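You operate a simulated robot arm through the tools that you are given. There is no shell and no other tool. Be economical: measure what you need, move in short steps, check, and stop when the job is done.

You run a simulated two-armed robot. Do the job below in one go: nothing can be reset, and whatever is moved stays where it is left.

Task
Put bottle 57 in the bath and run it at 25 C.
Fine: lower the basket, shut the lid and wait for the READY lamp. Set down upright: what you pick out.

The check looks at the end state, three seconds after you hand in, the way a careful person would. Anything else that was tipped, shoved, dropped, spilled or broken makes it a failure. A push-on lid holds only when it is set on centred and level and pressed home; a screw cap is set on level and turned clockwise until tight.

Robot
Two 7-joint arms with fingered hands on one trunk, on a base that drives. Base frame: it is fixed to the floor where the robot stands at the start and does not move with it; the origin is under the middle of the robot, x ahead of it, y to its left, z up; the surface under the hand at the start is at about z = 900. Units: mm, degrees, N and s.
The left shoulder is at the start at [70, 166, 1318], the right one opposite. With the tool pointing down near the work surface each hand reaches from about 100 to 940 mm from the robot's upright axis, wherever it stands, measured 20 degrees to its own side. Places, roughly: bath basket [400, 500, 1100]; bath lid [600, 500, 1300]; bath switch [300, 400, 1000]; blue dial [300, 500, 1000]; floor of the bath basket [500, 500, 1100]; water bath [400, 500, 1000]. Payload 4.1 kg a hand.
Tool frame (each hand has its own): the origin (TCP) lies between the finger pads and is the grasp point; the fingertips stand 32 mm ahead of it; z points along the fingers, y is the line along which they close. The gripper opens to 108 mm. The gripper's body begins 38 mm behind the TCP. The gripper is a hand of 4 fingers: y runs from the thumb to the fingers, the wrist lies at [-16, -108, -186] in the tool frame, and closing takes about 1.5 s.
Orientation is that of the tool frame in the base frame, as [roll, pitch, yaw] about the fixed x, y, z axes, in that order (R = Rz(yaw) Ry(pitch) Rx(roll)). With the fingers straight down and the wrist toward the robot, the tool's x, y and z point along [0, 1, 0], [1, 0, 0] and [0, 0, -1] of the base frame.

Tools
- The arms move only by the tool move_arm. It takes "left_motion", "right_motion" or both (then of equal length, played together; a hand with none holds still); each is a list of rows, each an object of numbers (a shift or turn left out is 0, a gripper value left out holds the last): "ax", "ay", "az": the turn, a rotation vector about the tool's x, y, z in degrees; "dx", "dy", "dz": the shift along the tool's x, y, z in mm. In form: [{"ax": .., "ay": .., "az": .., "dx": .., "dy": .., "dz": ..}, ...]. A call has 1 to 20 rows; each row shifts and turns the commanded pose from where the row before left it, along the tool's axes as they then stand. "left_jaw" and "right_jaw" are, for a hand that has rows, the opening, from 0 (shut) to 1 (fully open), set as the call begins (left out, the last holds). Rows are played at 5 a second. More than 50 mm and 8.6 degrees between two rows, or a gripper value outside its range, and nothing of the call is played. A pose out of reach is approached as far as the arm can. The call stops where the force on the tool passes 60 N (or 10 N more than at its start, if that is more) or the arm is blocked; 0.2 s more then pass. The fingers move at their own pace (about 45 mm/s each) and stop on an object; they squeeze with about 33 N. The grip force told is the motor's: it shows also when the fingers shut on nothing. Time passes only in rows, and 0.2 s behind the last, so rows that do not move let the fingers close. It gives the time, the measured TCP pose, the force on the tool (base axes), the opening and the grip force at its end, in the units of the frame above (readings bear some noise), with the torque about the TCP (base axes, N m) and any sound that the robot's microphone picked up.
- Cameras (640 x 400 px; columns grow to the right, rows downward): "scene" is now at [132.9, 37.3, 1549]; the picture's right is [0.40, -0.92, 0.00], its down [-0.50, -0.22, -0.84] and it looks along [0.77, 0.33, -0.54] (base axes); focal length 214 px, centre (320, 200). "left" rides on the left gripper at [-64, -93, -132] in its tool frame; the picture's right is [-0.80, -0.28, 0.53], its down [0.55, -0.71, 0.45] and it looks along [0.25, 0.65, 0.72] (tool axes); focal length 247 px, centre (320, 200). "right" rides on the right gripper at [64, -93, -132] in its tool frame; the picture's right is [-0.80, 0.28, -0.53], its down [-0.55, -0.71, 0.45] and it looks along [-0.25, 0.65, 0.72] (tool axes); focal length 247 px, centre (320, 200).
- capture(camera): a new picture of that camera. No time passes.
- lift_body(by): slides the trunk up (or, below 0, down) by that many mm; the arms and the scene camera ride with it, the base frame stays. It gives what a move gives, with no picture.
- base_move(legs): drives the robot by 1 to 6 legs, each [ahead, left, turn to the left] in mm, mm and degrees, along the robot's own axes; the way and the turn of a leg run together, so that a leg with both is an arc; at most 1500 mm and 180 degrees a leg. The arms and the cameras ride along, it lands a little off, and it stops where it bumps. It gives what a move gives.
- finger_targets(index, middle, ring, thumb_bend, hand): sets how far each is bent, from 0 (flat) to 100 (curled in); at 30 the hand is open as for a grip, at 70 the pads meet at the TCP. One left out holds its place. A second passes; each finger stops where it meets its share of the squeeze, and holds until it gets a number again. A gripper value or a shape takes the hand back. It gives what a move gives, with no picture; readings hold the bend of each and the force on the fingers (four entries, about 0 where the hand has none), thumb and palm.
- hand_shape(shape, hand): the hand has 4 fingers and takes this shape, open, in about a second: jaw (thumb against the fingers, like two jaws); tri (thumb and two fingers); tip (a fingertip pinch); poke (one finger out to press); point (the index stretched); flat (the hand flat); cup (the hand cupped); fist (a fist). The gripper value then closes the fingers along that shape, each until it touches; the sizes above hold for jaw. It gives what a move gives, with no picture.
- aim_head(pan, tilt): turns the head with the scene camera to pan (to the left, within 86 degrees either way) and tilt (down, from -29 to 69), counted from straight ahead of the robot. It gives what a move gives.
- point_at(camera, pixels): for up to 12 pixels [column, row] of the newest picture of that camera ("zoom" is the newest enlarged one), the place [x, y, z] in the base frame of the surface seen there, good to about 3 mm. No time passes.
- close_up(camera, box): a new picture of the part [left, top, right, bottom] of that camera's present view, enlarged. No time passes.
- hand_in(): hands the job in; it is judged then, once.

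Work in short steps. Measure before you move; look again where a grasp or a placing could have gone wrong, and mend it. You have 80 turns and 78 pictures in all, those below and enlarged ones among them. Open the grippers and draw the arms clear of the work before you hand the job in, unless the task says otherwise; then end with one line.

The tools are called after ">>>" by a JSON object that holds its "method" and its "body". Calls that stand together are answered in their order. move_arm: Moves the arms, as the interface text tells. Its arguments: {"type":"object","properties":{"left_motion":{"type":"array","items":{"type":"object","properties":{"ax":{"type":"number"},"ay":{"type":"number"},"az":{"type":"number"},"dx":{"type":"number"},"dy":{"type":"number"},"dz":{"type":"number"}}}},"left_jaw":{"type":"number"},"right_motion":{"type":"array","items":{"type":"object","properties":{"ax":{"type":"number"},"ay":{"type":"number"},"az":{"type":"number"},"dx":{"type":"number"},"dy":{"type":"number"},"dz":{"type":"number"}}}},"right_jaw":{"type":"number"}},"required":[]} The other tools are called the same way: lift_body (by) slides the trunk up or down; hand_shape (shape, hand) gives the hand a shape; finger_targets (index, middle, ring, thumb_bend, hand) moves the fingers one by one; base_move (legs) drives the base; aim_head (pan, tilt) turns the head that bears the scene camera; capture (camera) takes a picture; point_at (camera, pixels) gives the place of the surface under pixels of a picture; close_up (camera, box) takes an enlarged picture of a part of a camera's view; hand_in () hands the job in.

At the start:

```text
t: 0.0
left_ee_pos: [383.9, 572.6, 1527.4]
left_tool_rot: [-180.0, 0.0, 90.0]
left_wrist_force: [0.0, 0.6, -0.1]
left_wrist_torque: [0.02, -0.02, 0.01]
left_grip_width: 107.6
left_grip_force: 0.1
left_shape: jaw
left_bend: [30.0, 30.0, 30.0, 30.0]
left_finger forces: [0.0, 0.1, 0.1, 0.1, 0.0, 0.1]
right_ee_pos: [483.0, 61.1, 1590.4]
right_tool_rot: [-179.9, -0.1, 90.0]
right_wrist_force: [-0.4, -0.2, -0.1]
right_wrist_torque: [0.02, 0.02, -0.02]
right_grip_width: 107.5
right_grip_force: 0.1
right_shape: jaw
right_bend: [30.0, 30.0, 30.0, 30.0]
right_finger forces: [0.0, 0.0, 0.0, 0.1, 0.0, 0.0]
trunk travel left (down, up): [-825.0, 115.0]
robot x, y, heading: [2.3, 2.7, -0.1]
head pan, tilt: [23.5, 33.0]
```

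scene: 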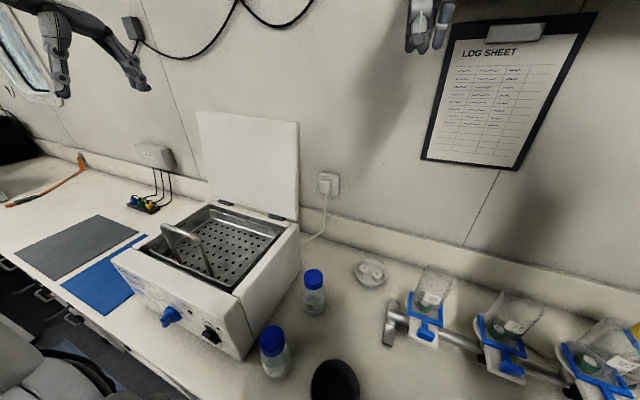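
right: 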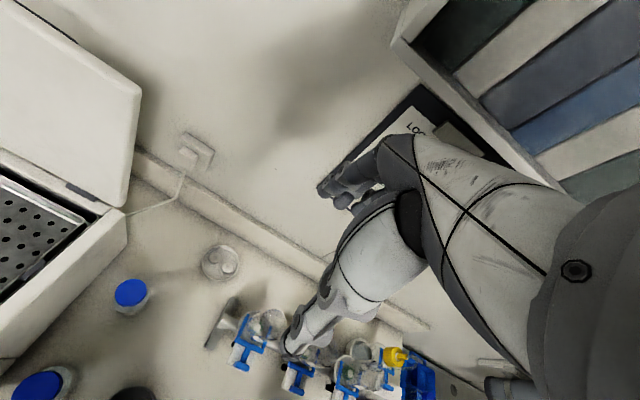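
left: 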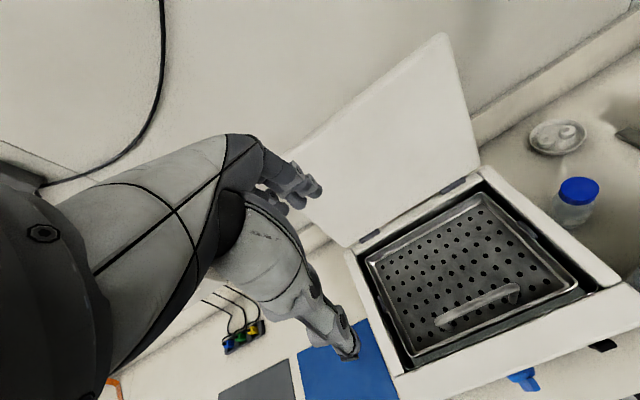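

The scene shows two blue-capped bottles at about (313,290) and (273,350), and the bath with its lid open. I zoom in on the labels and the bath front.

>>> {"method": "close_up", "body": {"camera": "scene", "box": [230, 250, 390, 400]}}

>>> {"method": "close_up", "body": {"camera": "scene", "box": [100, 190, 310, 370]}}

>>> {"method": "close_up", "body": {"camera": "scene", "box": [370, 250, 640, 400]}}

```text
2.67 times, centred on (310, 325) of scene
```

zoom: 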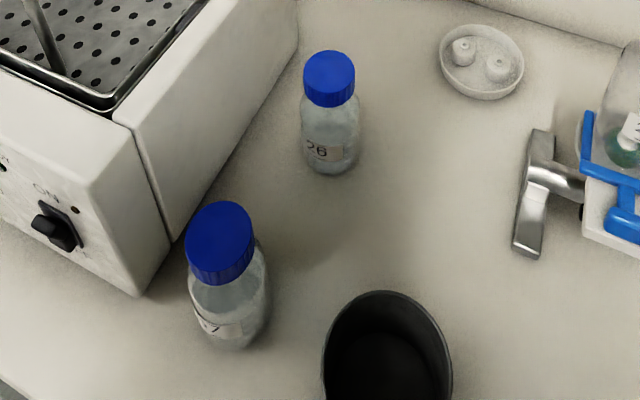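

```text
2.22 times, centred on (205, 280) of scene
```

zoom: 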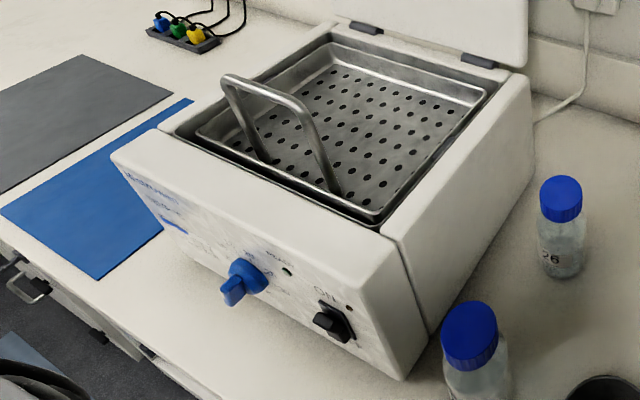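

```text
2.37 times, centred on (505, 325) of scene
```

zoom: 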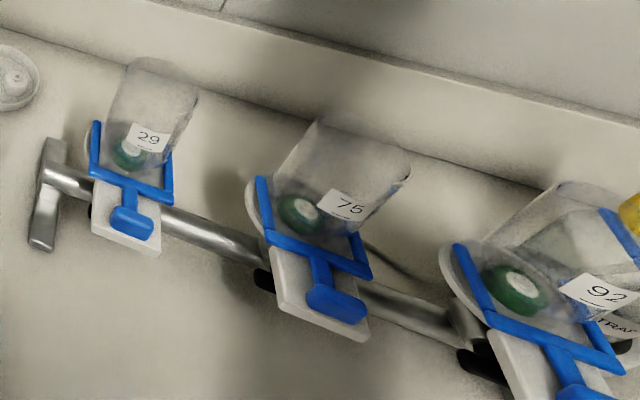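

The near bottle seems to read "?7" and the other "26". I measure the bottles, bath and dial positions from this picture.

>>> {"method": "point_at", "body": {"camera": "scene", "pixels": [[313, 275], [316, 307], [271, 336], [275, 368], [170, 315], [211, 333], [170, 228], [208, 268], [240, 240], [298, 130], [195, 112], [335, 370]]}}

>>> {"method": "base_move", "body": {"legs": [[-350, 0, 0]]}}

```text
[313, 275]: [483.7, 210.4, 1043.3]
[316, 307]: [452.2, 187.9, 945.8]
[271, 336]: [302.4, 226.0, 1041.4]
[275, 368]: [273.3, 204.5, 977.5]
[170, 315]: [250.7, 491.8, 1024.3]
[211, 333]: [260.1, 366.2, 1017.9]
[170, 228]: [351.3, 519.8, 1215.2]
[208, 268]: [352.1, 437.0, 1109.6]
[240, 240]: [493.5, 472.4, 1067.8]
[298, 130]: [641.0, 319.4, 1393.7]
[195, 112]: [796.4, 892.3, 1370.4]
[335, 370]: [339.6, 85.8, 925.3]
```

```text
t: 2.2
left_ee_pos: [41.8, 572.7, 1525.4]
left_tool_rot: [-180.0, 0.0, 89.9]
left_wrist_force: [0.7, 0.3, -0.2]
left_wrist_torque: [0.01, 0.02, -0.01]
left_grip_width: 107.8
left_grip_force: 0.1
left_shape: jaw
left_bend: [30.0, 30.0, 30.0, 30.0]
left_finger forces: [0.0, 0.0, 0.0, 0.0, 0.1, 0.0]
right_ee_pos: [139.2, 60.0, 1589.2]
right_tool_rot: [-179.7, 0.0, 89.9]
right_wrist_force: [0.2, 0.0, -0.3]
right_wrist_torque: [0.03, 0.01, 0.03]
right_grip_width: 107.4
right_grip_force: 0.0
right_shape: jaw
right_bend: [30.0, 30.0, 30.0, 30.0]
right_finger forces: [0.0, 0.0, 0.0, 0.0, 0.1, 0.1]
trunk travel left (down, up): [-825.0, 115.0]
robot x, y, heading: [-345.2, 2.6, 0.0]
head pan, tilt: [23.5, 33.0]
```

Clear of the bench now; I lower the trunk to see labels and the dial from the front.

>>> {"method": "lift_body", "body": {"by": -320}}

>>> {"method": "aim_head", "body": {"pan": 30, "tilt": 18}}

>>> {"method": "capture", "body": {"camera": "scene"}}

```text
t: 5.4
left_ee_pos: [37.8, 572.6, 1207.8]
left_tool_rot: [-180.0, 0.0, 89.9]
left_wrist_force: [-0.3, -0.3, 0.1]
left_wrist_torque: [0.0, 0.0, -0.04]
left_grip_width: 107.6
left_grip_force: 0.0
left_shape: jaw
left_bend: [30.0, 30.0, 30.0, 30.0]
left_finger forces: [0.1, 0.0, 0.0, 0.0, 0.1, 0.1]
right_ee_pos: [136.7, 59.7, 1271.7]
right_tool_rot: [180.0, 0.0, 89.9]
right_wrist_force: [0.1, -1.0, -0.4]
right_wrist_torque: [0.01, -0.02, -0.02]
right_grip_width: 107.5
right_grip_force: 0.1
right_shape: jaw
right_bend: [30.0, 30.0, 30.0, 30.0]
right_finger forces: [0.1, 0.1, 0.0, 0.0, 0.0, 0.0]
trunk travel left (down, up): [-505.0, 435.0]
robot x, y, heading: [-346.4, -2.6, -0.2]
head pan, tilt: [23.5, 33.0]
```

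```text
t: 6.2
left_ee_pos: [38.6, 573.6, 1207.5]
left_tool_rot: [179.9, 0.1, 89.9]
left_wrist_force: [0.4, -0.6, 0.0]
left_wrist_torque: [0.04, -0.01, -0.02]
left_grip_width: 107.5
left_grip_force: 0.1
left_shape: jaw
left_bend: [30.0, 30.0, 30.0, 30.0]
left_finger forces: [0.1, 0.1, 0.0, 0.0, 0.0, 0.0]
right_ee_pos: [136.4, 60.9, 1270.7]
right_tool_rot: [180.0, 0.1, 90.0]
right_wrist_force: [-0.5, -1.0, 0.5]
right_wrist_torque: [0.01, 0.01, 0.02]
right_grip_width: 107.7
right_grip_force: 0.0
right_shape: jaw
right_bend: [30.0, 30.0, 30.0, 30.0]
right_finger forces: [0.0, 0.0, 0.1, 0.0, 0.1, 0.0]
trunk travel left (down, up): [-505.0, 435.0]
robot x, y, heading: [-343.4, 1.8, 0.1]
head pan, tilt: [30.0, 18.0]
```

```text
71 pictures are left
```

scene: 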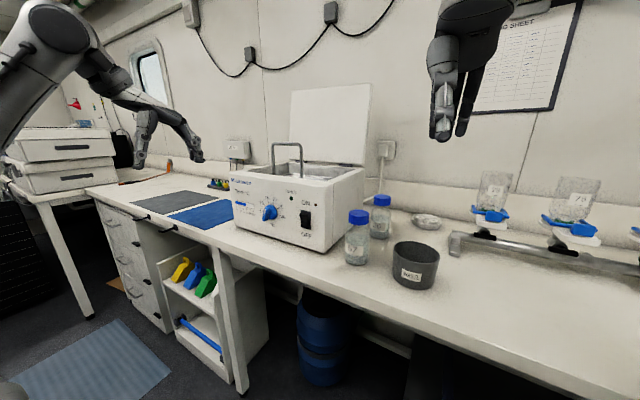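

A good frontal view. I zoom in on the panel and the bottle labels.

>>> {"method": "close_up", "body": {"camera": "scene", "box": [225, 165, 329, 255]}}

>>> {"method": "close_up", "body": {"camera": "scene", "box": [335, 190, 447, 290]}}

```text
4.44 times, centred on (277, 210) of scene
```

zoom: 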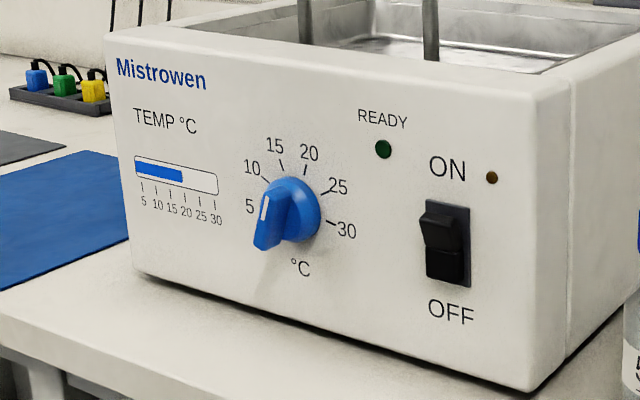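

```text
4.00 times, centred on (391, 240) of scene
```

zoom: 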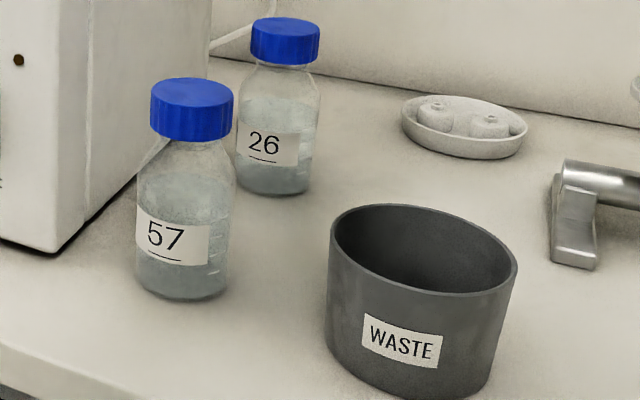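

Bottle 57 is the near one; the dial pointer stands around 5 and the switch is OFF. I measure the bottles now, plus the waste pot.

>>> {"method": "point_at", "body": {"camera": "zoom", "pixels": [[192, 89], [155, 92], [229, 92], [193, 120], [150, 240], [186, 240], [225, 240], [186, 292], [286, 27], [425, 290], [340, 215], [510, 265]]}}

>>> {"method": "close_up", "body": {"camera": "scene", "box": [225, 80, 385, 200]}}

```text
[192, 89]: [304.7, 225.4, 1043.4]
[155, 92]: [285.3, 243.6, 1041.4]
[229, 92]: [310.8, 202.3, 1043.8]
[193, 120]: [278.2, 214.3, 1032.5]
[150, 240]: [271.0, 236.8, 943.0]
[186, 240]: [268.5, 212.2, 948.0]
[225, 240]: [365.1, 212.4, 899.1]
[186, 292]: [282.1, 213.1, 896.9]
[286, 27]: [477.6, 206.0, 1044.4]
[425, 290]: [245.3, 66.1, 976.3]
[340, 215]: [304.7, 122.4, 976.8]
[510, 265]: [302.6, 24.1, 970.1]
```

```text
3.33 times, centred on (305, 140) of scene
```

zoom: 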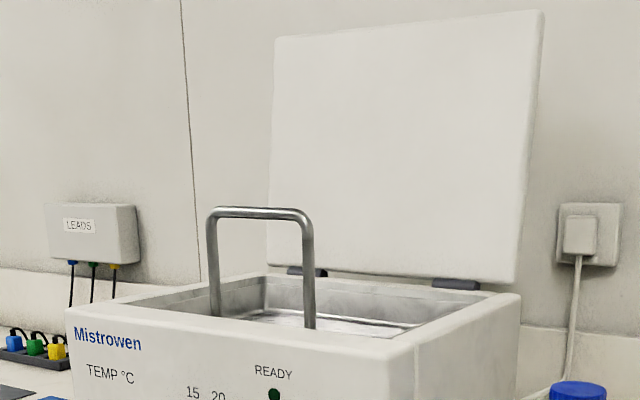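

Cap centre ≈ (299,222), top z≈1043. I raise the trunk and drive back to the start position.

>>> {"method": "lift_body", "body": {"by": 320}}

>>> {"method": "base_move", "body": {"legs": [[300, 0, 0]]}}

>>> {"method": "aim_head", "body": {"pan": 25, "tilt": 40}}

>>> {"method": "capture", "body": {"camera": "scene"}}

```text
t: 9.4
left_ee_pos: [39.1, 573.1, 1527.6]
left_tool_rot: [180.0, -0.1, 90.0]
left_wrist_force: [1.0, 0.6, 0.2]
left_wrist_torque: [0.02, 0.0, 0.01]
left_grip_width: 107.6
left_grip_force: 0.0
left_shape: jaw
left_bend: [30.0, 30.0, 30.0, 30.0]
left_finger forces: [0.0, 0.0, 0.0, 0.0, 0.0, 0.1]
right_ee_pos: [137.6, 60.6, 1589.8]
right_tool_rot: [-179.9, -0.1, 89.9]
right_wrist_force: [-0.7, -0.4, 0.2]
right_wrist_torque: [-0.01, 0.01, 0.01]
right_grip_width: 107.3
right_grip_force: 0.0
right_shape: jaw
right_bend: [30.0, 30.0, 30.0, 30.0]
right_finger forces: [0.1, 0.0, 0.0, 0.1, 0.0, 0.1]
trunk travel left (down, up): [-825.0, 115.0]
robot x, y, heading: [-347.3, 2.4, -0.0]
head pan, tilt: [30.0, 18.0]
```

```text
t: 11.4
left_ee_pos: [333.5, 571.1, 1527.7]
left_tool_rot: [179.9, 0.0, 89.9]
left_wrist_force: [0.0, 0.1, 0.3]
left_wrist_torque: [-0.02, -0.03, 0.03]
left_grip_width: 107.8
left_grip_force: 0.1
left_shape: jaw
left_bend: [30.0, 30.0, 30.0, 30.0]
left_finger forces: [0.1, 0.0, 0.0, 0.0, 0.0, 0.0]
right_ee_pos: [432.3, 59.6, 1591.8]
right_tool_rot: [179.8, -0.1, 89.8]
right_wrist_force: [-0.5, -0.2, 0.5]
right_wrist_torque: [-0.03, -0.02, 0.0]
right_grip_width: 107.5
right_grip_force: 0.1
right_shape: jaw
right_bend: [30.0, 30.0, 30.0, 30.0]
right_finger forces: [0.0, 0.1, 0.0, 0.0, 0.0, 0.0]
trunk travel left (down, up): [-825.0, 115.0]
robot x, y, heading: [-48.2, 1.0, -0.1]
head pan, tilt: [30.0, 18.0]
```

```text
t: 12.2
left_ee_pos: [338.1, 571.3, 1526.6]
left_tool_rot: [-180.0, 0.1, 89.9]
left_wrist_force: [-0.7, -0.1, -0.7]
left_wrist_torque: [-0.01, 0.02, 0.0]
left_grip_width: 107.6
left_grip_force: 0.0
left_shape: jaw
left_bend: [30.0, 30.0, 30.0, 30.0]
left_finger forces: [0.1, 0.1, 0.0, 0.1, 0.1, 0.0]
right_ee_pos: [435.1, 58.6, 1591.1]
right_tool_rot: [180.0, 0.1, 89.9]
right_wrist_force: [0.4, 0.2, -0.4]
right_wrist_torque: [0.03, -0.01, 0.01]
right_grip_width: 107.6
right_grip_force: 0.1
right_shape: jaw
right_bend: [30.0, 30.0, 30.0, 30.0]
right_finger forces: [0.0, 0.0, 0.1, 0.0, 0.0, 0.0]
trunk travel left (down, up): [-825.0, 115.0]
robot x, y, heading: [-46.6, 1.8, -0.3]
head pan, tilt: [25.0, 40.0]
```

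```text
67 pictures are left
```

scene: 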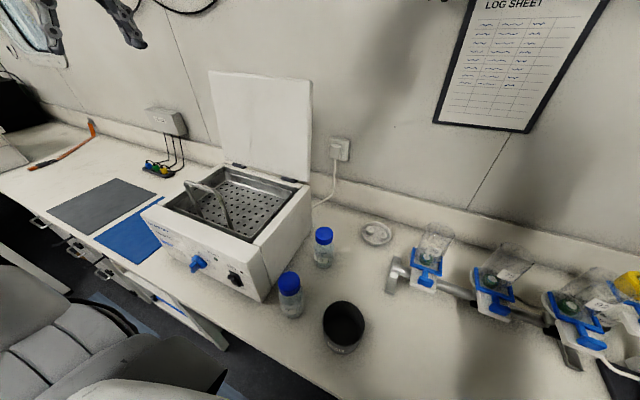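

I zoom on the bath basket to measure its geometry.

>>> {"method": "close_up", "body": {"camera": "scene", "box": [140, 150, 320, 300]}}

>>> {"method": "close_up", "body": {"camera": "left", "box": [330, 150, 640, 400]}}

```text
2.67 times, centred on (230, 225) of scene
```

zoom: 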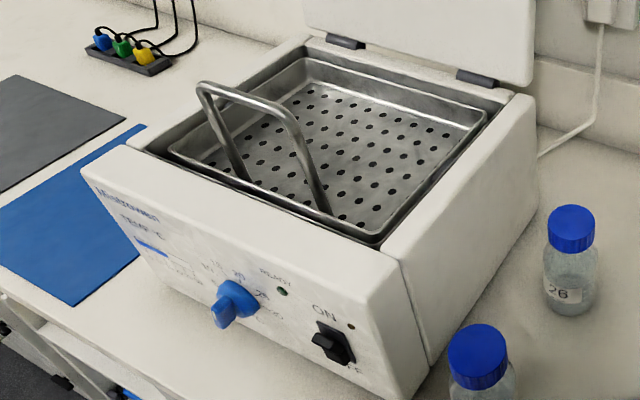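

```text
1.60 times, centred on (485, 275) of left
```

zoom: 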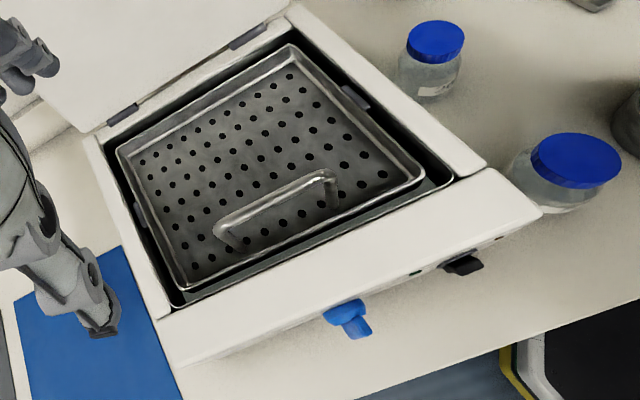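

I measure the basket rim, floor, handle and bath rim in this left-hand zoom.

>>> {"method": "point_at", "body": {"camera": "zoom", "pixels": [[118, 150], [288, 47], [424, 175], [188, 288], [265, 145], [218, 230], [328, 173], [245, 205], [300, 180], [352, 96], [140, 215], [505, 190]]}}

>>> {"method": "point_at", "body": {"camera": "left", "pixels": [[385, 230], [480, 195], [580, 290], [430, 310], [490, 280], [527, 376], [605, 345]]}}

```text
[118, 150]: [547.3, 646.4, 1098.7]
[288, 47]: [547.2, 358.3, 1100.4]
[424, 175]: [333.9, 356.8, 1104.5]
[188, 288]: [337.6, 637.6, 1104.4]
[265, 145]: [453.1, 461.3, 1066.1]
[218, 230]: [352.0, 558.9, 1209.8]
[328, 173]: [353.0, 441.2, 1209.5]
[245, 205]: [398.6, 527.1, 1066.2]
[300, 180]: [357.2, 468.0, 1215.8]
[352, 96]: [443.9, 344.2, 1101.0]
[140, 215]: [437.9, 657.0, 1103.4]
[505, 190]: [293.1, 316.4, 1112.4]
```

```text
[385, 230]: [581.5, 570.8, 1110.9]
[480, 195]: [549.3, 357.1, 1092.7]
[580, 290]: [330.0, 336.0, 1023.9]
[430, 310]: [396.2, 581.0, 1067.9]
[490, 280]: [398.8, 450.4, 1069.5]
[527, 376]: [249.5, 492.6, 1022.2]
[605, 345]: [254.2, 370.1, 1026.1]
```

Basket floor is at z≈1066, rim 1100, handle at x≈353, y 441–559, top ≈1215. I move the left hand above bottle 57 and descend partway.

>>> {"method": "move_arm", "body": {"left_motion": [{"dx": -49.9, "dy": -5.5}, {"dx": -49.9, "dy": -5.5}, {"dx": -49.9, "dy": -5.5}, {"dx": -49.9, "dy": -5.5}, {"dx": -49.9, "dy": -5.5}, {"dx": -49.9, "dy": -5.5}, {"dx": -49.9, "dy": -5.5}, {"dz": 50}, {"dz": 50}, {"dz": 50}, {"dz": 50}, {"dz": 50}, {"dz": 50}, {"dz": 50}, {"dz": 50}, {}], "left_jaw": 1}}

>>> {"method": "capture", "body": {"camera": "left"}}

>>> {"method": "capture", "body": {"camera": "scene"}}

```text
refused: row 1 steps farther than a row can; nothing moved
```

```text
64 pictures are left
```

left: 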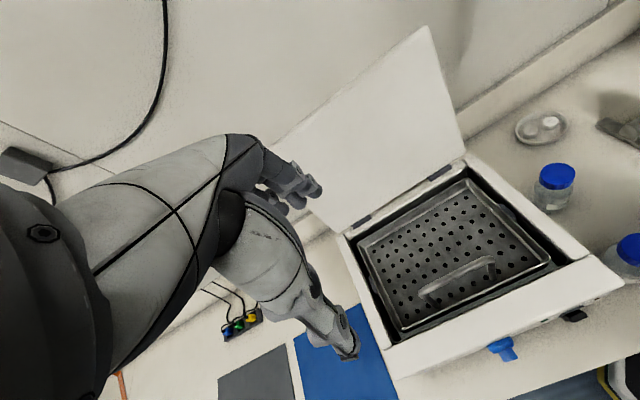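

```text
63 pictures are left
```

scene: 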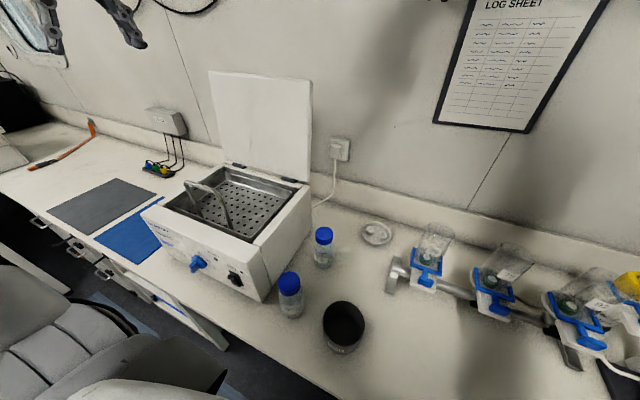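

The step length was just over the 50 mm cap; I use smaller rows.

>>> {"method": "move_arm", "body": {"left_motion": [{"dx": -43.6, "dy": -4.8}, {"dx": -43.6, "dy": -4.8}, {"dx": -43.6, "dy": -4.8}, {"dx": -43.6, "dy": -4.8}, {"dx": -43.6, "dy": -4.8}, {"dx": -43.6, "dy": -4.8}, {"dx": -43.6, "dy": -4.8}, {"dx": -43.6, "dy": -4.8}, {"dz": 49}, {"dz": 49}, {"dz": 49}, {"dz": 49}, {"dz": 49}, {"dz": 49}, {"dz": 49}, {"dz": 49}, {}], "left_jaw": 1}}

>>> {"method": "capture", "body": {"camera": "left"}}

>>> {"method": "capture", "body": {"camera": "scene"}}

```text
t: 15.8
left_ee_pos: [432.1, 243.1, 1273.9]
left_tool_rot: [-179.8, 0.0, 89.8]
left_wrist_force: [-0.3, -0.2, -0.2]
left_wrist_torque: [-0.01, 0.01, 0.06]
left_grip_width: 107.9
left_grip_force: 0.1
left_shape: jaw
left_bend: [30.0, 30.0, 30.0, 30.0]
left_finger forces: [0.0, 0.0, 0.0, 0.0, 0.0, 0.0]
left hand out of reach, approached as far as the arm can: row 10, 11, 12, 13, 14, 15, 16
right_ee_pos: [433.4, 59.5, 1592.4]
right_tool_rot: [-180.0, 0.0, 90.0]
right_wrist_force: [-0.1, 0.0, 1.1]
right_wrist_torque: [0.03, -0.03, 0.02]
right_grip_width: 107.8
right_grip_force: 0.1
right_shape: jaw
right_bend: [30.0, 30.0, 30.0, 30.0]
right_finger forces: [0.1, 0.0, 0.1, 0.0, 0.1, 0.0]
trunk travel left (down, up): [-825.0, 115.0]
robot x, y, heading: [-48.3, -2.3, -0.1]
head pan, tilt: [25.0, 40.0]
```

```text
62 pictures are left
```

left: 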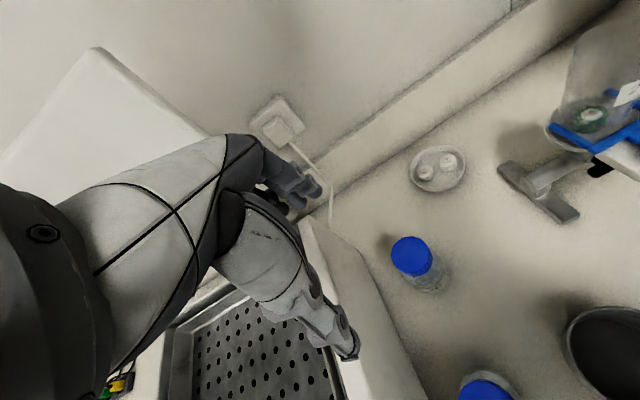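

```text
61 pictures are left
```

scene: 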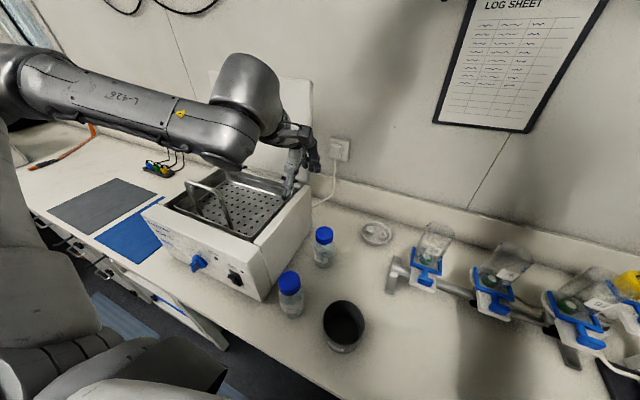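

The left arm is too folded this close (reached only x 432, z 1274). I back the base off 270 mm to give it room.

>>> {"method": "base_move", "body": {"legs": [[-270, 0, 0]]}}

>>> {"method": "move_arm", "body": {"left_motion": [{"dz": -1}, {}, {}]}}

```text
t: 17.8
left_ee_pos: [162.2, 244.4, 1272.4]
left_tool_rot: [-179.7, 0.0, 90.0]
left_wrist_force: [0.2, 0.2, -0.8]
left_wrist_torque: [-0.05, 0.04, -0.04]
left_grip_width: 107.9
left_grip_force: 0.0
left_shape: jaw
left_bend: [30.0, 30.0, 30.0, 30.0]
left_finger forces: [0.0, 0.1, 0.0, 0.0, 0.1, 0.0]
right_ee_pos: [166.6, 60.7, 1590.1]
right_tool_rot: [-179.9, 0.1, 89.9]
right_wrist_force: [0.3, 0.4, -0.7]
right_wrist_torque: [-0.02, 0.0, -0.05]
right_grip_width: 107.7
right_grip_force: 0.0
right_shape: jaw
right_bend: [30.0, 30.0, 30.0, 30.0]
right_finger forces: [0.0, 0.0, 0.1, 0.1, 0.1, 0.0]
trunk travel left (down, up): [-825.0, 115.0]
robot x, y, heading: [-317.0, -0.6, 0.0]
head pan, tilt: [25.0, 40.0]
```

```text
t: 18.6
left_ee_pos: [160.2, 242.8, 1275.4]
left_tool_rot: [-179.9, 0.0, 90.0]
left_wrist_force: [-0.2, -0.6, 0.9]
left_wrist_torque: [0.04, 0.02, -0.01]
left_grip_width: 107.9
left_grip_force: 0.2
left_shape: jaw
left_bend: [30.0, 30.0, 30.0, 30.0]
left_finger forces: [0.0, 0.0, 0.1, 0.0, 0.0, 0.0]
right_ee_pos: [163.9, 60.8, 1591.7]
right_tool_rot: [-180.0, 0.0, 90.0]
right_wrist_force: [-0.1, 0.0, -0.5]
right_wrist_torque: [0.0, -0.04, 0.0]
right_grip_width: 107.7
right_grip_force: 0.0
right_shape: jaw
right_bend: [30.0, 30.0, 30.0, 30.0]
right_finger forces: [0.1, 0.1, 0.0, 0.0, 0.1, 0.0]
trunk travel left (down, up): [-825.0, 115.0]
robot x, y, heading: [-320.1, -0.8, -0.2]
head pan, tilt: [25.0, 40.0]
```

Commands restart from the measured pose. Now I go to above the bottle and down to z≈1130.

>>> {"method": "move_arm", "body": {"left_motion": [{"dx": -5, "dy": 35}, {"dx": -5, "dy": 35}, {"dx": -5, "dy": 35}, {"dx": -5, "dy": 34}, {"dz": 45}, {"dz": 45}, {"dz": 45}, {}, {}]}}

>>> {"method": "capture", "body": {"camera": "left"}}

>>> {"method": "capture", "body": {"camera": "scene"}}

```text
t: 20.6
left_ee_pos: [291.0, 235.5, 1148.8]
left_tool_rot: [-179.8, 0.0, 90.1]
left_wrist_force: [0.0, 0.2, 0.0]
left_wrist_torque: [0.0, 0.04, -0.01]
left_grip_width: 108.0
left_grip_force: 0.1
left_shape: jaw
left_bend: [30.0, 30.0, 30.0, 30.0]
left_finger forces: [0.0, 0.0, 0.0, 0.1, 0.0, 0.0]
left hand out of reach, approached as far as the arm can: row 7
right_ee_pos: [165.3, 60.7, 1590.4]
right_tool_rot: [-180.0, 0.0, 90.0]
right_wrist_force: [0.2, 0.5, 0.3]
right_wrist_torque: [0.0, 0.05, -0.01]
right_grip_width: 107.7
right_grip_force: 0.1
right_shape: jaw
right_bend: [30.0, 30.0, 30.0, 30.0]
right_finger forces: [0.0, 0.1, 0.0, 0.1, 0.0, 0.0]
trunk travel left (down, up): [-825.0, 115.0]
robot x, y, heading: [-322.8, -1.3, 0.1]
head pan, tilt: [25.0, 40.0]
```

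```text
60 pictures are left
```

left: 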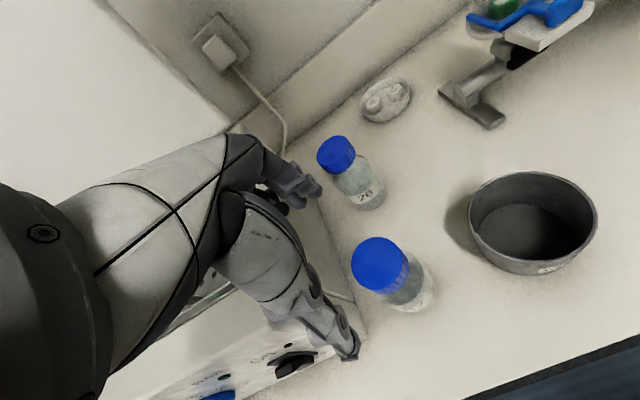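

```text
59 pictures are left
```

scene: 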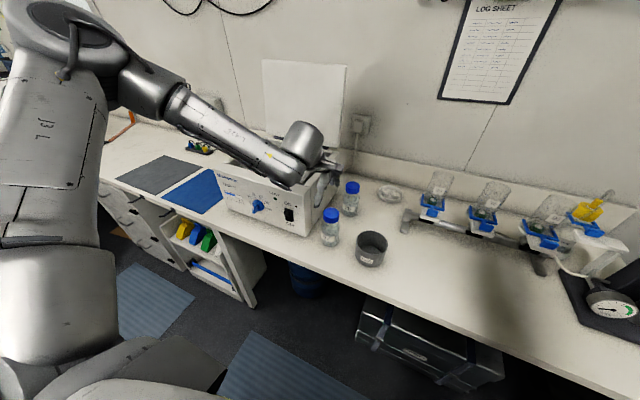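

The arm saturates a bit high; I lower the trunk instead (rigid descent), then correct xy to (299,222).

>>> {"method": "lift_body", "body": {"by": -50}}

>>> {"method": "move_arm", "body": {"left_motion": [{"dx": -6.5, "dy": 4}, {"dx": -7, "dy": 4}, {}, {}]}}

>>> {"method": "capture", "body": {"camera": "left"}}

```text
t: 21.5
left_ee_pos: [289.8, 236.2, 1099.1]
left_tool_rot: [-179.9, -0.1, 90.1]
left_wrist_force: [0.7, 0.6, -0.5]
left_wrist_torque: [0.04, -0.04, 0.0]
left_grip_width: 107.9
left_grip_force: 0.0
left_shape: jaw
left_bend: [30.0, 30.0, 30.0, 30.0]
left_finger forces: [0.0, 0.0, 0.0, 0.1, 0.0, 0.0]
right_ee_pos: [164.5, 60.7, 1540.0]
right_tool_rot: [179.9, 0.0, 90.1]
right_wrist_force: [-0.2, 0.0, 0.2]
right_wrist_torque: [-0.04, -0.01, 0.0]
right_grip_width: 107.6
right_grip_force: 0.1
right_shape: jaw
right_bend: [30.0, 30.0, 30.0, 30.0]
right_finger forces: [0.0, 0.0, 0.1, 0.0, 0.0, 0.0]
trunk travel left (down, up): [-775.0, 165.0]
robot x, y, heading: [-317.1, 1.2, -0.2]
head pan, tilt: [25.0, 40.0]
```

```text
t: 22.5
left_ee_pos: [291.4, 230.7, 1104.5]
left_tool_rot: [-179.8, 0.1, 90.0]
left_wrist_force: [-0.2, -0.9, 0.2]
left_wrist_torque: [-0.01, -0.03, -0.01]
left_grip_width: 107.6
left_grip_force: 0.0
left_shape: jaw
left_bend: [30.0, 30.0, 30.0, 30.0]
left_finger forces: [0.1, 0.0, 0.0, 0.0, 0.1, 0.0]
left hand out of reach, approached as far as the arm can: row 1, 2
right_ee_pos: [165.3, 61.8, 1540.3]
right_tool_rot: [-180.0, 0.1, 90.0]
right_wrist_force: [0.4, 0.7, 0.1]
right_wrist_torque: [0.0, 0.0, 0.01]
right_grip_width: 107.7
right_grip_force: 0.0
right_shape: jaw
right_bend: [30.0, 30.0, 30.0, 30.0]
right_finger forces: [0.0, 0.0, 0.1, 0.0, 0.0, 0.1]
trunk travel left (down, up): [-775.0, 165.0]
robot x, y, heading: [-319.1, -2.1, -0.1]
head pan, tilt: [25.0, 40.0]
```

```text
58 pictures are left
```

left: 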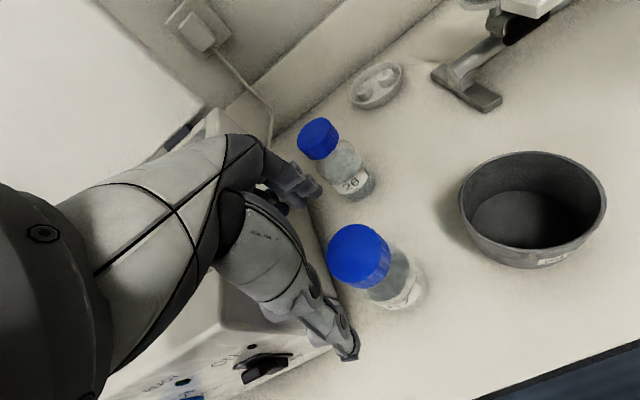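

The arm hits a joint limit with this yaw; I try turning the hand clockwise (wrist toward +y) in place and then correcting.

>>> {"method": "move_arm", "body": {"left_motion": [{"az": 8}, {"az": 8}, {"az": 8}, {}, {}]}}

>>> {"method": "move_arm", "body": {"left_motion": [{"dz": -10}, {"dz": 10}, {}]}}

```text
t: 23.7
left_ee_pos: [291.0, 229.5, 1105.7]
left_tool_rot: [-179.9, 0.0, 65.9]
left_wrist_force: [-0.3, 0.0, 0.0]
left_wrist_torque: [0.03, -0.04, -0.03]
left_grip_width: 107.9
left_grip_force: 0.0
left_shape: jaw
left_bend: [30.0, 30.0, 30.0, 30.0]
left_finger forces: [0.1, 0.1, 0.0, 0.0, 0.0, 0.0]
right_ee_pos: [165.1, 60.7, 1539.1]
right_tool_rot: [-180.0, 0.0, 90.0]
right_wrist_force: [0.5, 0.7, 0.5]
right_wrist_torque: [-0.03, -0.02, -0.04]
right_grip_width: 107.8
right_grip_force: 0.1
right_shape: jaw
right_bend: [30.0, 30.0, 30.0, 30.0]
right_finger forces: [0.0, 0.0, 0.0, 0.1, 0.1, 0.0]
trunk travel left (down, up): [-775.0, 165.0]
robot x, y, heading: [-317.3, -2.8, 0.1]
head pan, tilt: [25.0, 40.0]
```

```text
t: 24.5
left_ee_pos: [289.7, 230.8, 1105.0]
left_tool_rot: [-179.9, 0.1, 66.0]
left_wrist_force: [-0.3, 0.6, -0.6]
left_wrist_torque: [0.0, 0.0, -0.03]
left_grip_width: 107.8
left_grip_force: 0.1
left_shape: jaw
left_bend: [30.0, 30.0, 30.0, 30.0]
left_finger forces: [0.0, 0.1, 0.1, 0.0, 0.1, 0.0]
right_ee_pos: [164.3, 61.5, 1541.7]
right_tool_rot: [180.0, 0.0, 90.0]
right_wrist_force: [-1.3, 0.0, 1.3]
right_wrist_torque: [0.01, 0.01, 0.03]
right_grip_width: 107.6
right_grip_force: 0.0
right_shape: jaw
right_bend: [30.0, 30.0, 30.0, 30.0]
right_finger forces: [0.0, 0.0, 0.0, 0.0, 0.1, 0.0]
trunk travel left (down, up): [-775.0, 165.0]
robot x, y, heading: [-317.3, -0.2, 0.3]
head pan, tilt: [25.0, 40.0]
```

The turn freed it. I correct to (299,222) and test going down 25 mm.

>>> {"method": "move_arm", "body": {"left_motion": [{"dx": -4.3, "dy": 11.2}, {"dz": 12}, {"dz": 13}, {}]}}

>>> {"method": "capture", "body": {"camera": "left"}}

>>> {"method": "capture", "body": {"camera": "scene"}}

```text
t: 25.5
left_ee_pos: [295.5, 225.3, 1083.3]
left_tool_rot: [-179.9, 0.1, 66.0]
left_wrist_force: [0.7, 0.2, -0.6]
left_wrist_torque: [0.0, -0.01, -0.02]
left_grip_width: 107.6
left_grip_force: 0.2
left_shape: jaw
left_bend: [30.0, 30.0, 30.0, 30.0]
left_finger forces: [0.0, 0.1, 0.0, 0.0, 0.0, 0.0]
left hand out of reach, approached as far as the arm can: row 3
right_ee_pos: [163.8, 59.3, 1540.7]
right_tool_rot: [-180.0, 0.0, 90.0]
right_wrist_force: [0.6, 0.0, 0.7]
right_wrist_torque: [0.0, -0.01, 0.01]
right_grip_width: 107.6
right_grip_force: 0.1
right_shape: jaw
right_bend: [30.0, 30.0, 30.0, 30.0]
right_finger forces: [0.0, 0.0, 0.0, 0.0, 0.0, 0.0]
trunk travel left (down, up): [-775.0, 165.0]
robot x, y, heading: [-316.5, -2.3, -0.0]
head pan, tilt: [25.0, 40.0]
```

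```text
57 pictures are left
```

left: 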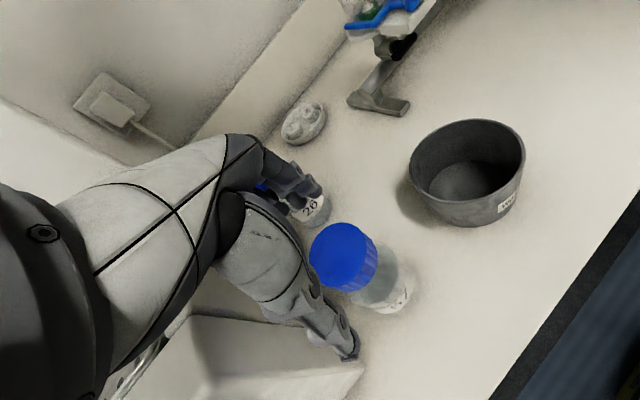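

```text
56 pictures are left
```

scene: 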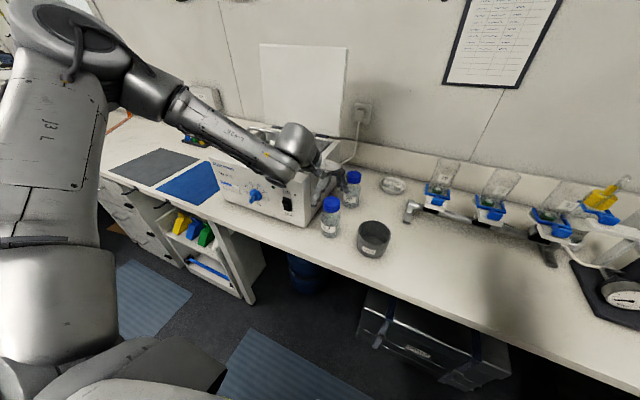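

The cap (342,257) lines up with where the TCP axis should project (337,257). I descend by the trunk to TCP z≈1022.

>>> {"method": "lift_body", "body": {"by": -61}}

>>> {"method": "capture", "body": {"camera": "left"}}

>>> {"method": "close_up", "body": {"camera": "scene", "box": [210, 100, 420, 260]}}

```text
t: 26.5
left_ee_pos: [294.6, 225.1, 1023.8]
left_tool_rot: [-180.0, 0.1, 66.0]
left_wrist_force: [0.2, -0.4, -0.2]
left_wrist_torque: [-0.03, -0.03, 0.02]
left_grip_width: 107.7
left_grip_force: 0.1
left_shape: jaw
left_bend: [30.0, 30.0, 30.0, 30.0]
left_finger forces: [0.1, 0.1, 0.0, 0.1, 0.0, 0.1]
right_ee_pos: [165.3, 60.4, 1480.4]
right_tool_rot: [180.0, 0.0, 90.0]
right_wrist_force: [0.2, 1.1, 0.4]
right_wrist_torque: [-0.01, -0.02, -0.01]
right_grip_width: 107.7
right_grip_force: 0.1
right_shape: jaw
right_bend: [30.0, 30.0, 30.0, 30.0]
right_finger forces: [0.0, 0.1, 0.0, 0.0, 0.0, 0.0]
trunk travel left (down, up): [-714.0, 226.0]
robot x, y, heading: [-318.1, -2.3, -0.2]
head pan, tilt: [25.0, 40.0]
```

```text
55 pictures are left
```

left: 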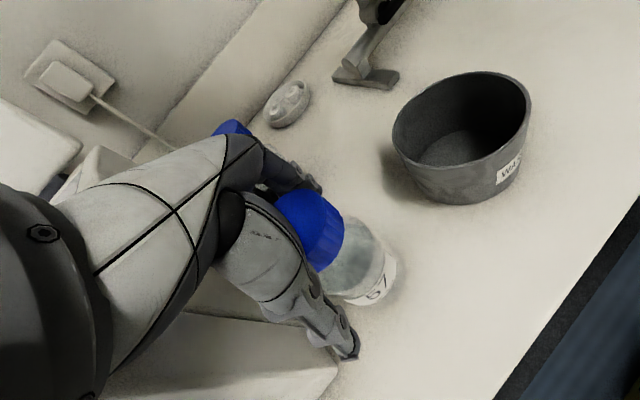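

```text
2.50 times, centred on (315, 180) of scene
```

zoom: 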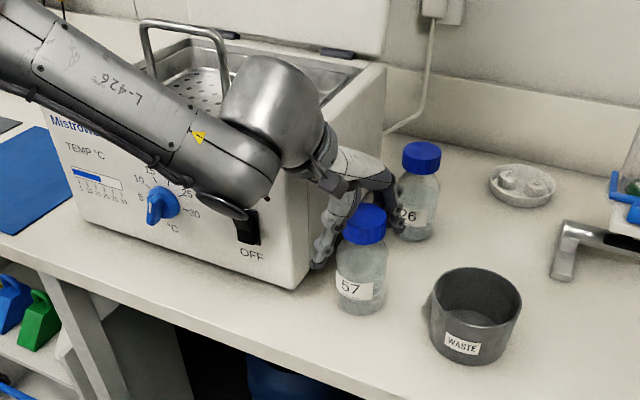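

Cap sits between thumb and fingers at the TCP. I close the hand on it.

>>> {"method": "move_arm", "body": {"left_motion": [{}, {}, {}, {}, {}, {}, {}, {}, {}, {}, {}], "left_jaw": 0}}

>>> {"method": "capture", "body": {"camera": "left"}}

>>> {"method": "close_up", "body": {"camera": "scene", "box": [250, 120, 380, 240]}}

```text
t: 28.9
left_ee_pos: [294.4, 225.6, 1024.4]
left_tool_rot: [-179.9, 0.1, 65.9]
left_wrist_force: [-0.2, 1.7, 6.2]
left_wrist_torque: [-0.02, -0.07, 0.02]
left_grip_width: 44.5
left_grip_force: 33.0
left_shape: jaw
left_bend: [74.0, 44.0, 47.0, 75.0]
left_finger forces: [15.3, 9.6, 0.1, 0.0, 25.9, 0.1]
right_ee_pos: [162.4, 60.7, 1480.6]
right_tool_rot: [-179.9, 0.1, 90.0]
right_wrist_force: [0.2, 0.0, -0.4]
right_wrist_torque: [0.04, -0.01, -0.01]
right_grip_width: 107.8
right_grip_force: 0.1
right_shape: jaw
right_bend: [30.0, 30.0, 30.0, 30.0]
right_finger forces: [0.1, 0.0, 0.0, 0.0, 0.0, 0.0]
trunk travel left (down, up): [-714.0, 226.0]
robot x, y, heading: [-318.2, -2.3, -0.2]
head pan, tilt: [25.0, 40.0]
```

```text
53 pictures are left
```

left: 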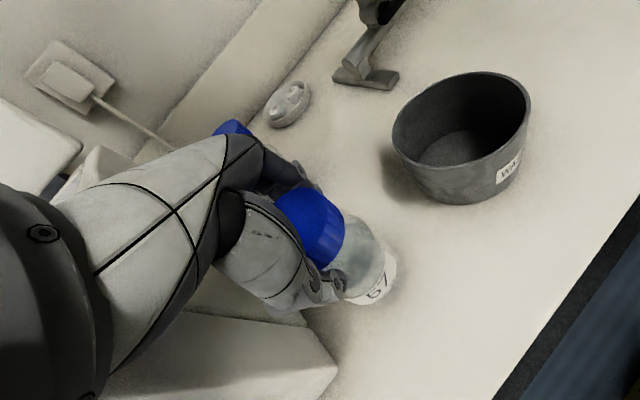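

```text
3.33 times, centred on (315, 180) of scene
```

zoom: 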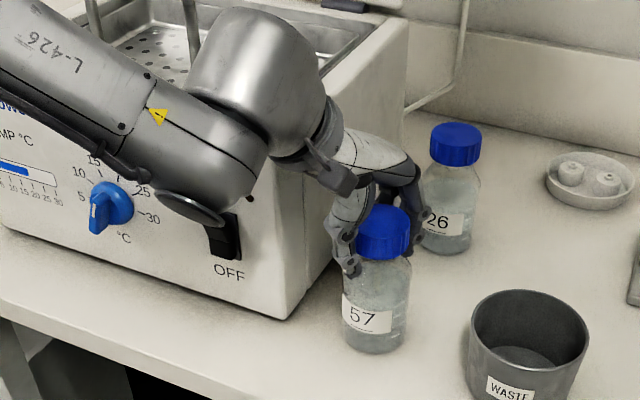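

The hand holds the cap (44.5 mm, 33 N) and the bottle stands upright. I lift with the trunk and check it hangs straight.

>>> {"method": "lift_body", "body": {"by": 226}}

>>> {"method": "capture", "body": {"camera": "scene"}}

```text
t: 31.3
left_ee_pos: [295.8, 225.2, 1249.0]
left_tool_rot: [-180.0, 0.0, 66.0]
left_wrist_force: [0.2, 0.1, -3.9]
left_wrist_torque: [0.04, 0.02, -0.01]
left_grip_width: 40.8
left_grip_force: 33.5
left_shape: jaw
left_bend: [74.0, 46.0, 47.0, 77.0]
left_finger forces: [16.0, 7.6, 0.1, 0.0, 22.7, 0.0]
right_ee_pos: [165.2, 62.3, 1706.0]
right_tool_rot: [-180.0, -0.1, 89.9]
right_wrist_force: [-0.2, 0.5, 0.3]
right_wrist_torque: [0.03, 0.01, 0.0]
right_grip_width: 107.5
right_grip_force: 0.1
right_shape: jaw
right_bend: [30.0, 30.0, 30.0, 30.0]
right_finger forces: [0.0, 0.0, 0.1, 0.0, 0.0, 0.0]
trunk travel left (down, up): [-940.0, 0.0]
robot x, y, heading: [-315.1, 4.1, 0.1]
head pan, tilt: [25.0, 40.0]
```

```text
51 pictures are left
```

scene: 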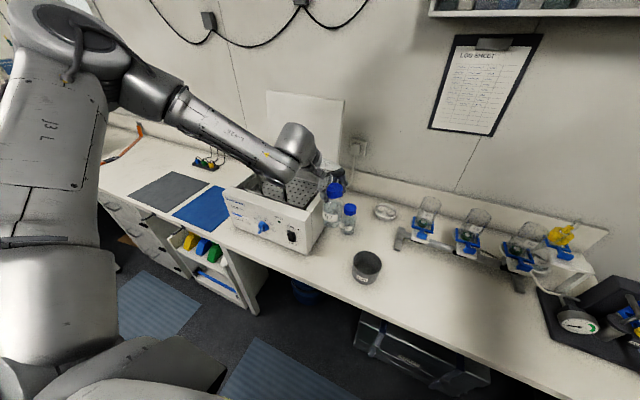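

Bottle lifted (~4 N). I zoom to check that it hangs upright.

>>> {"method": "close_up", "body": {"camera": "scene", "box": [275, 120, 385, 240]}}

>>> {"method": "move_arm", "body": {"left_motion": [{"dz": -10}, {"dz": -10}, {}]}}

>>> {"method": "base_move", "body": {"legs": [[155, 0, 0]]}}

```text
3.33 times, centred on (330, 180) of scene
```

zoom: 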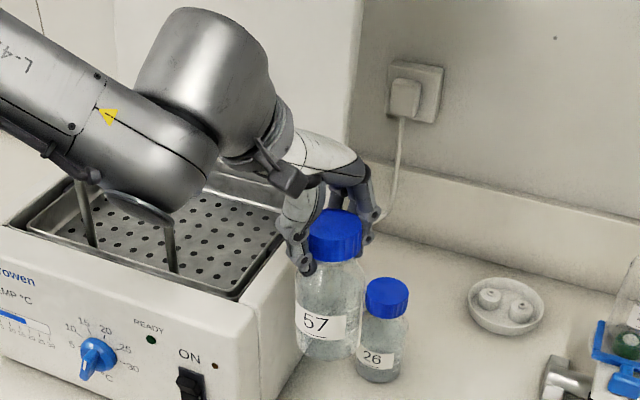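

```text
t: 32.1
left_ee_pos: [294.8, 227.1, 1268.0]
left_tool_rot: [-179.9, 0.1, 66.0]
left_wrist_force: [0.3, -0.2, -4.3]
left_wrist_torque: [0.06, 0.07, 0.0]
left_grip_width: 41.2
left_grip_force: 33.3
left_shape: jaw
left_bend: [74.0, 46.0, 47.0, 77.0]
left_finger forces: [16.0, 7.5, 0.1, 0.0, 22.9, 0.1]
right_ee_pos: [166.0, 60.3, 1705.1]
right_tool_rot: [-180.0, 0.0, 90.0]
right_wrist_force: [0.0, 0.7, 0.7]
right_wrist_torque: [0.0, -0.01, 0.01]
right_grip_width: 107.8
right_grip_force: 0.0
right_shape: jaw
right_bend: [30.0, 30.0, 30.0, 30.0]
right_finger forces: [0.0, 0.0, 0.0, 0.1, 0.0, 0.0]
trunk travel left (down, up): [-940.0, 0.0]
robot x, y, heading: [-317.3, 1.3, 0.1]
head pan, tilt: [25.0, 40.0]
```

```text
t: 33.5
left_ee_pos: [448.1, 225.5, 1269.8]
left_tool_rot: [179.9, 0.0, 65.8]
left_wrist_force: [-0.5, -0.6, -4.2]
left_wrist_torque: [0.05, 0.03, 0.0]
left_grip_width: 40.9
left_grip_force: 32.8
left_shape: jaw
left_bend: [74.0, 46.0, 47.0, 77.0]
left_finger forces: [16.1, 7.3, 0.0, 0.1, 22.9, 0.1]
right_ee_pos: [316.8, 60.6, 1706.9]
right_tool_rot: [179.9, 0.1, 90.1]
right_wrist_force: [-0.2, 0.4, -0.4]
right_wrist_torque: [0.0, -0.04, 0.02]
right_grip_width: 107.6
right_grip_force: 0.0
right_shape: jaw
right_bend: [30.0, 30.0, 30.0, 30.0]
right_finger forces: [0.1, 0.0, 0.0, 0.0, 0.1, 0.1]
trunk travel left (down, up): [-940.0, 0.0]
robot x, y, heading: [-163.7, 0.6, 0.4]
head pan, tilt: [25.0, 40.0]
```

Bottle hangs upright. I shift the hand left over the basket to about (455,415).

>>> {"method": "move_arm", "body": {"left_motion": [{"dx": 35.2, "dy": -14.3}, {"dx": 35.2, "dy": -14.3}, {"dx": 35.2, "dy": -14.3}, {"dx": 35.2, "dy": -14.3}, {"dx": 35.2, "dy": -14.3}, {}, {}]}}

>>> {"method": "capture", "body": {"camera": "scene"}}

>>> {"method": "capture", "body": {"camera": "left"}}

```text
t: 35.1
left_ee_pos: [459.4, 412.6, 1267.3]
left_tool_rot: [-179.8, 0.1, 66.0]
left_wrist_force: [-0.8, 0.4, -3.8]
left_wrist_torque: [0.07, 0.01, -0.03]
left_grip_width: 40.8
left_grip_force: 32.9
left_shape: jaw
left_bend: [74.0, 46.0, 47.0, 77.0]
left_finger forces: [16.7, 7.5, 0.1, 0.0, 22.7, 0.0]
right_ee_pos: [322.2, 56.5, 1705.4]
right_tool_rot: [-179.9, -0.1, 90.0]
right_wrist_force: [0.9, 0.3, 0.3]
right_wrist_torque: [0.02, 0.0, 0.03]
right_grip_width: 107.4
right_grip_force: 0.2
right_shape: jaw
right_bend: [30.0, 30.0, 30.0, 30.0]
right_finger forces: [0.1, 0.0, 0.0, 0.0, 0.0, 0.0]
trunk travel left (down, up): [-940.0, 0.0]
robot x, y, heading: [-166.8, 1.4, 0.0]
head pan, tilt: [25.0, 40.0]
```

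```text
49 pictures are left
```

scene: 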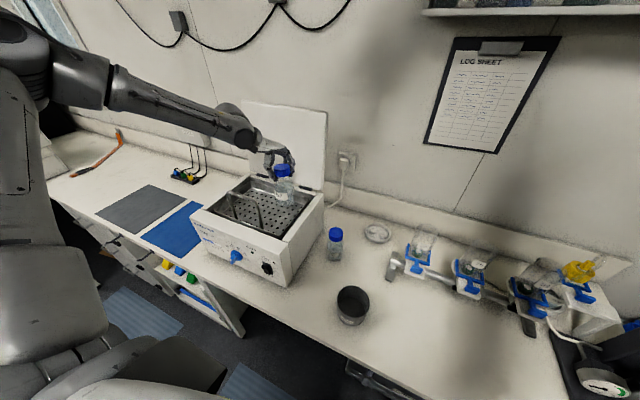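

```text
48 pictures are left
```

left: 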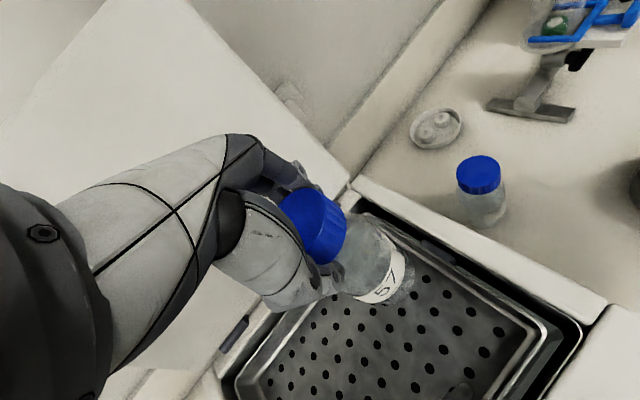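

Bottle is over the basket, clear of the handle. I lower it to just above the floor (TCP ≈1196).

>>> {"method": "move_arm", "body": {"left_motion": [{"dz": 18}, {"dz": 18}, {"dz": 18}, {"dz": 17}, {}, {}]}}

>>> {"method": "close_up", "body": {"camera": "scene", "box": [185, 120, 335, 290]}}

```text
t: 36.5
left_ee_pos: [456.6, 416.7, 1199.6]
left_tool_rot: [180.0, 0.2, 65.9]
left_wrist_force: [-1.1, 0.5, 3.8]
left_wrist_torque: [0.04, -0.05, 0.01]
left_grip_width: 41.3
left_grip_force: 32.6
left_shape: jaw
left_bend: [74.0, 46.0, 47.0, 77.0]
left_finger forces: [16.8, 9.7, 0.1, 0.1, 25.5, 0.0]
right_ee_pos: [318.9, 59.8, 1706.0]
right_tool_rot: [-179.9, 0.0, 89.9]
right_wrist_force: [-0.1, 0.8, 0.7]
right_wrist_torque: [0.04, 0.02, 0.01]
right_grip_width: 107.5
right_grip_force: 0.1
right_shape: jaw
right_bend: [30.0, 30.0, 30.0, 30.0]
right_finger forces: [0.0, 0.0, 0.0, 0.0, 0.1, 0.0]
trunk travel left (down, up): [-940.0, 0.0]
robot x, y, heading: [-159.3, 1.2, -0.1]
head pan, tilt: [25.0, 40.0]
```

```text
2.35 times, centred on (260, 205) of scene
```

zoom: 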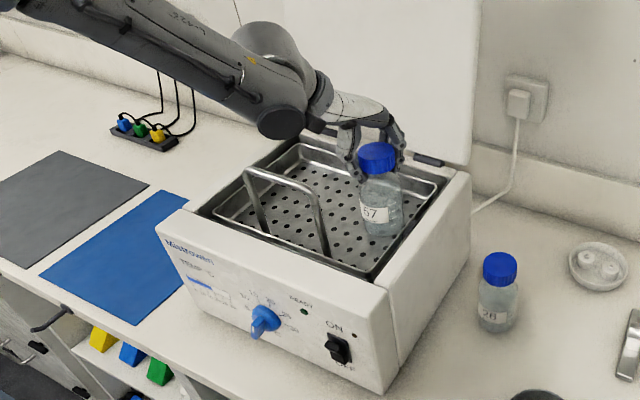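

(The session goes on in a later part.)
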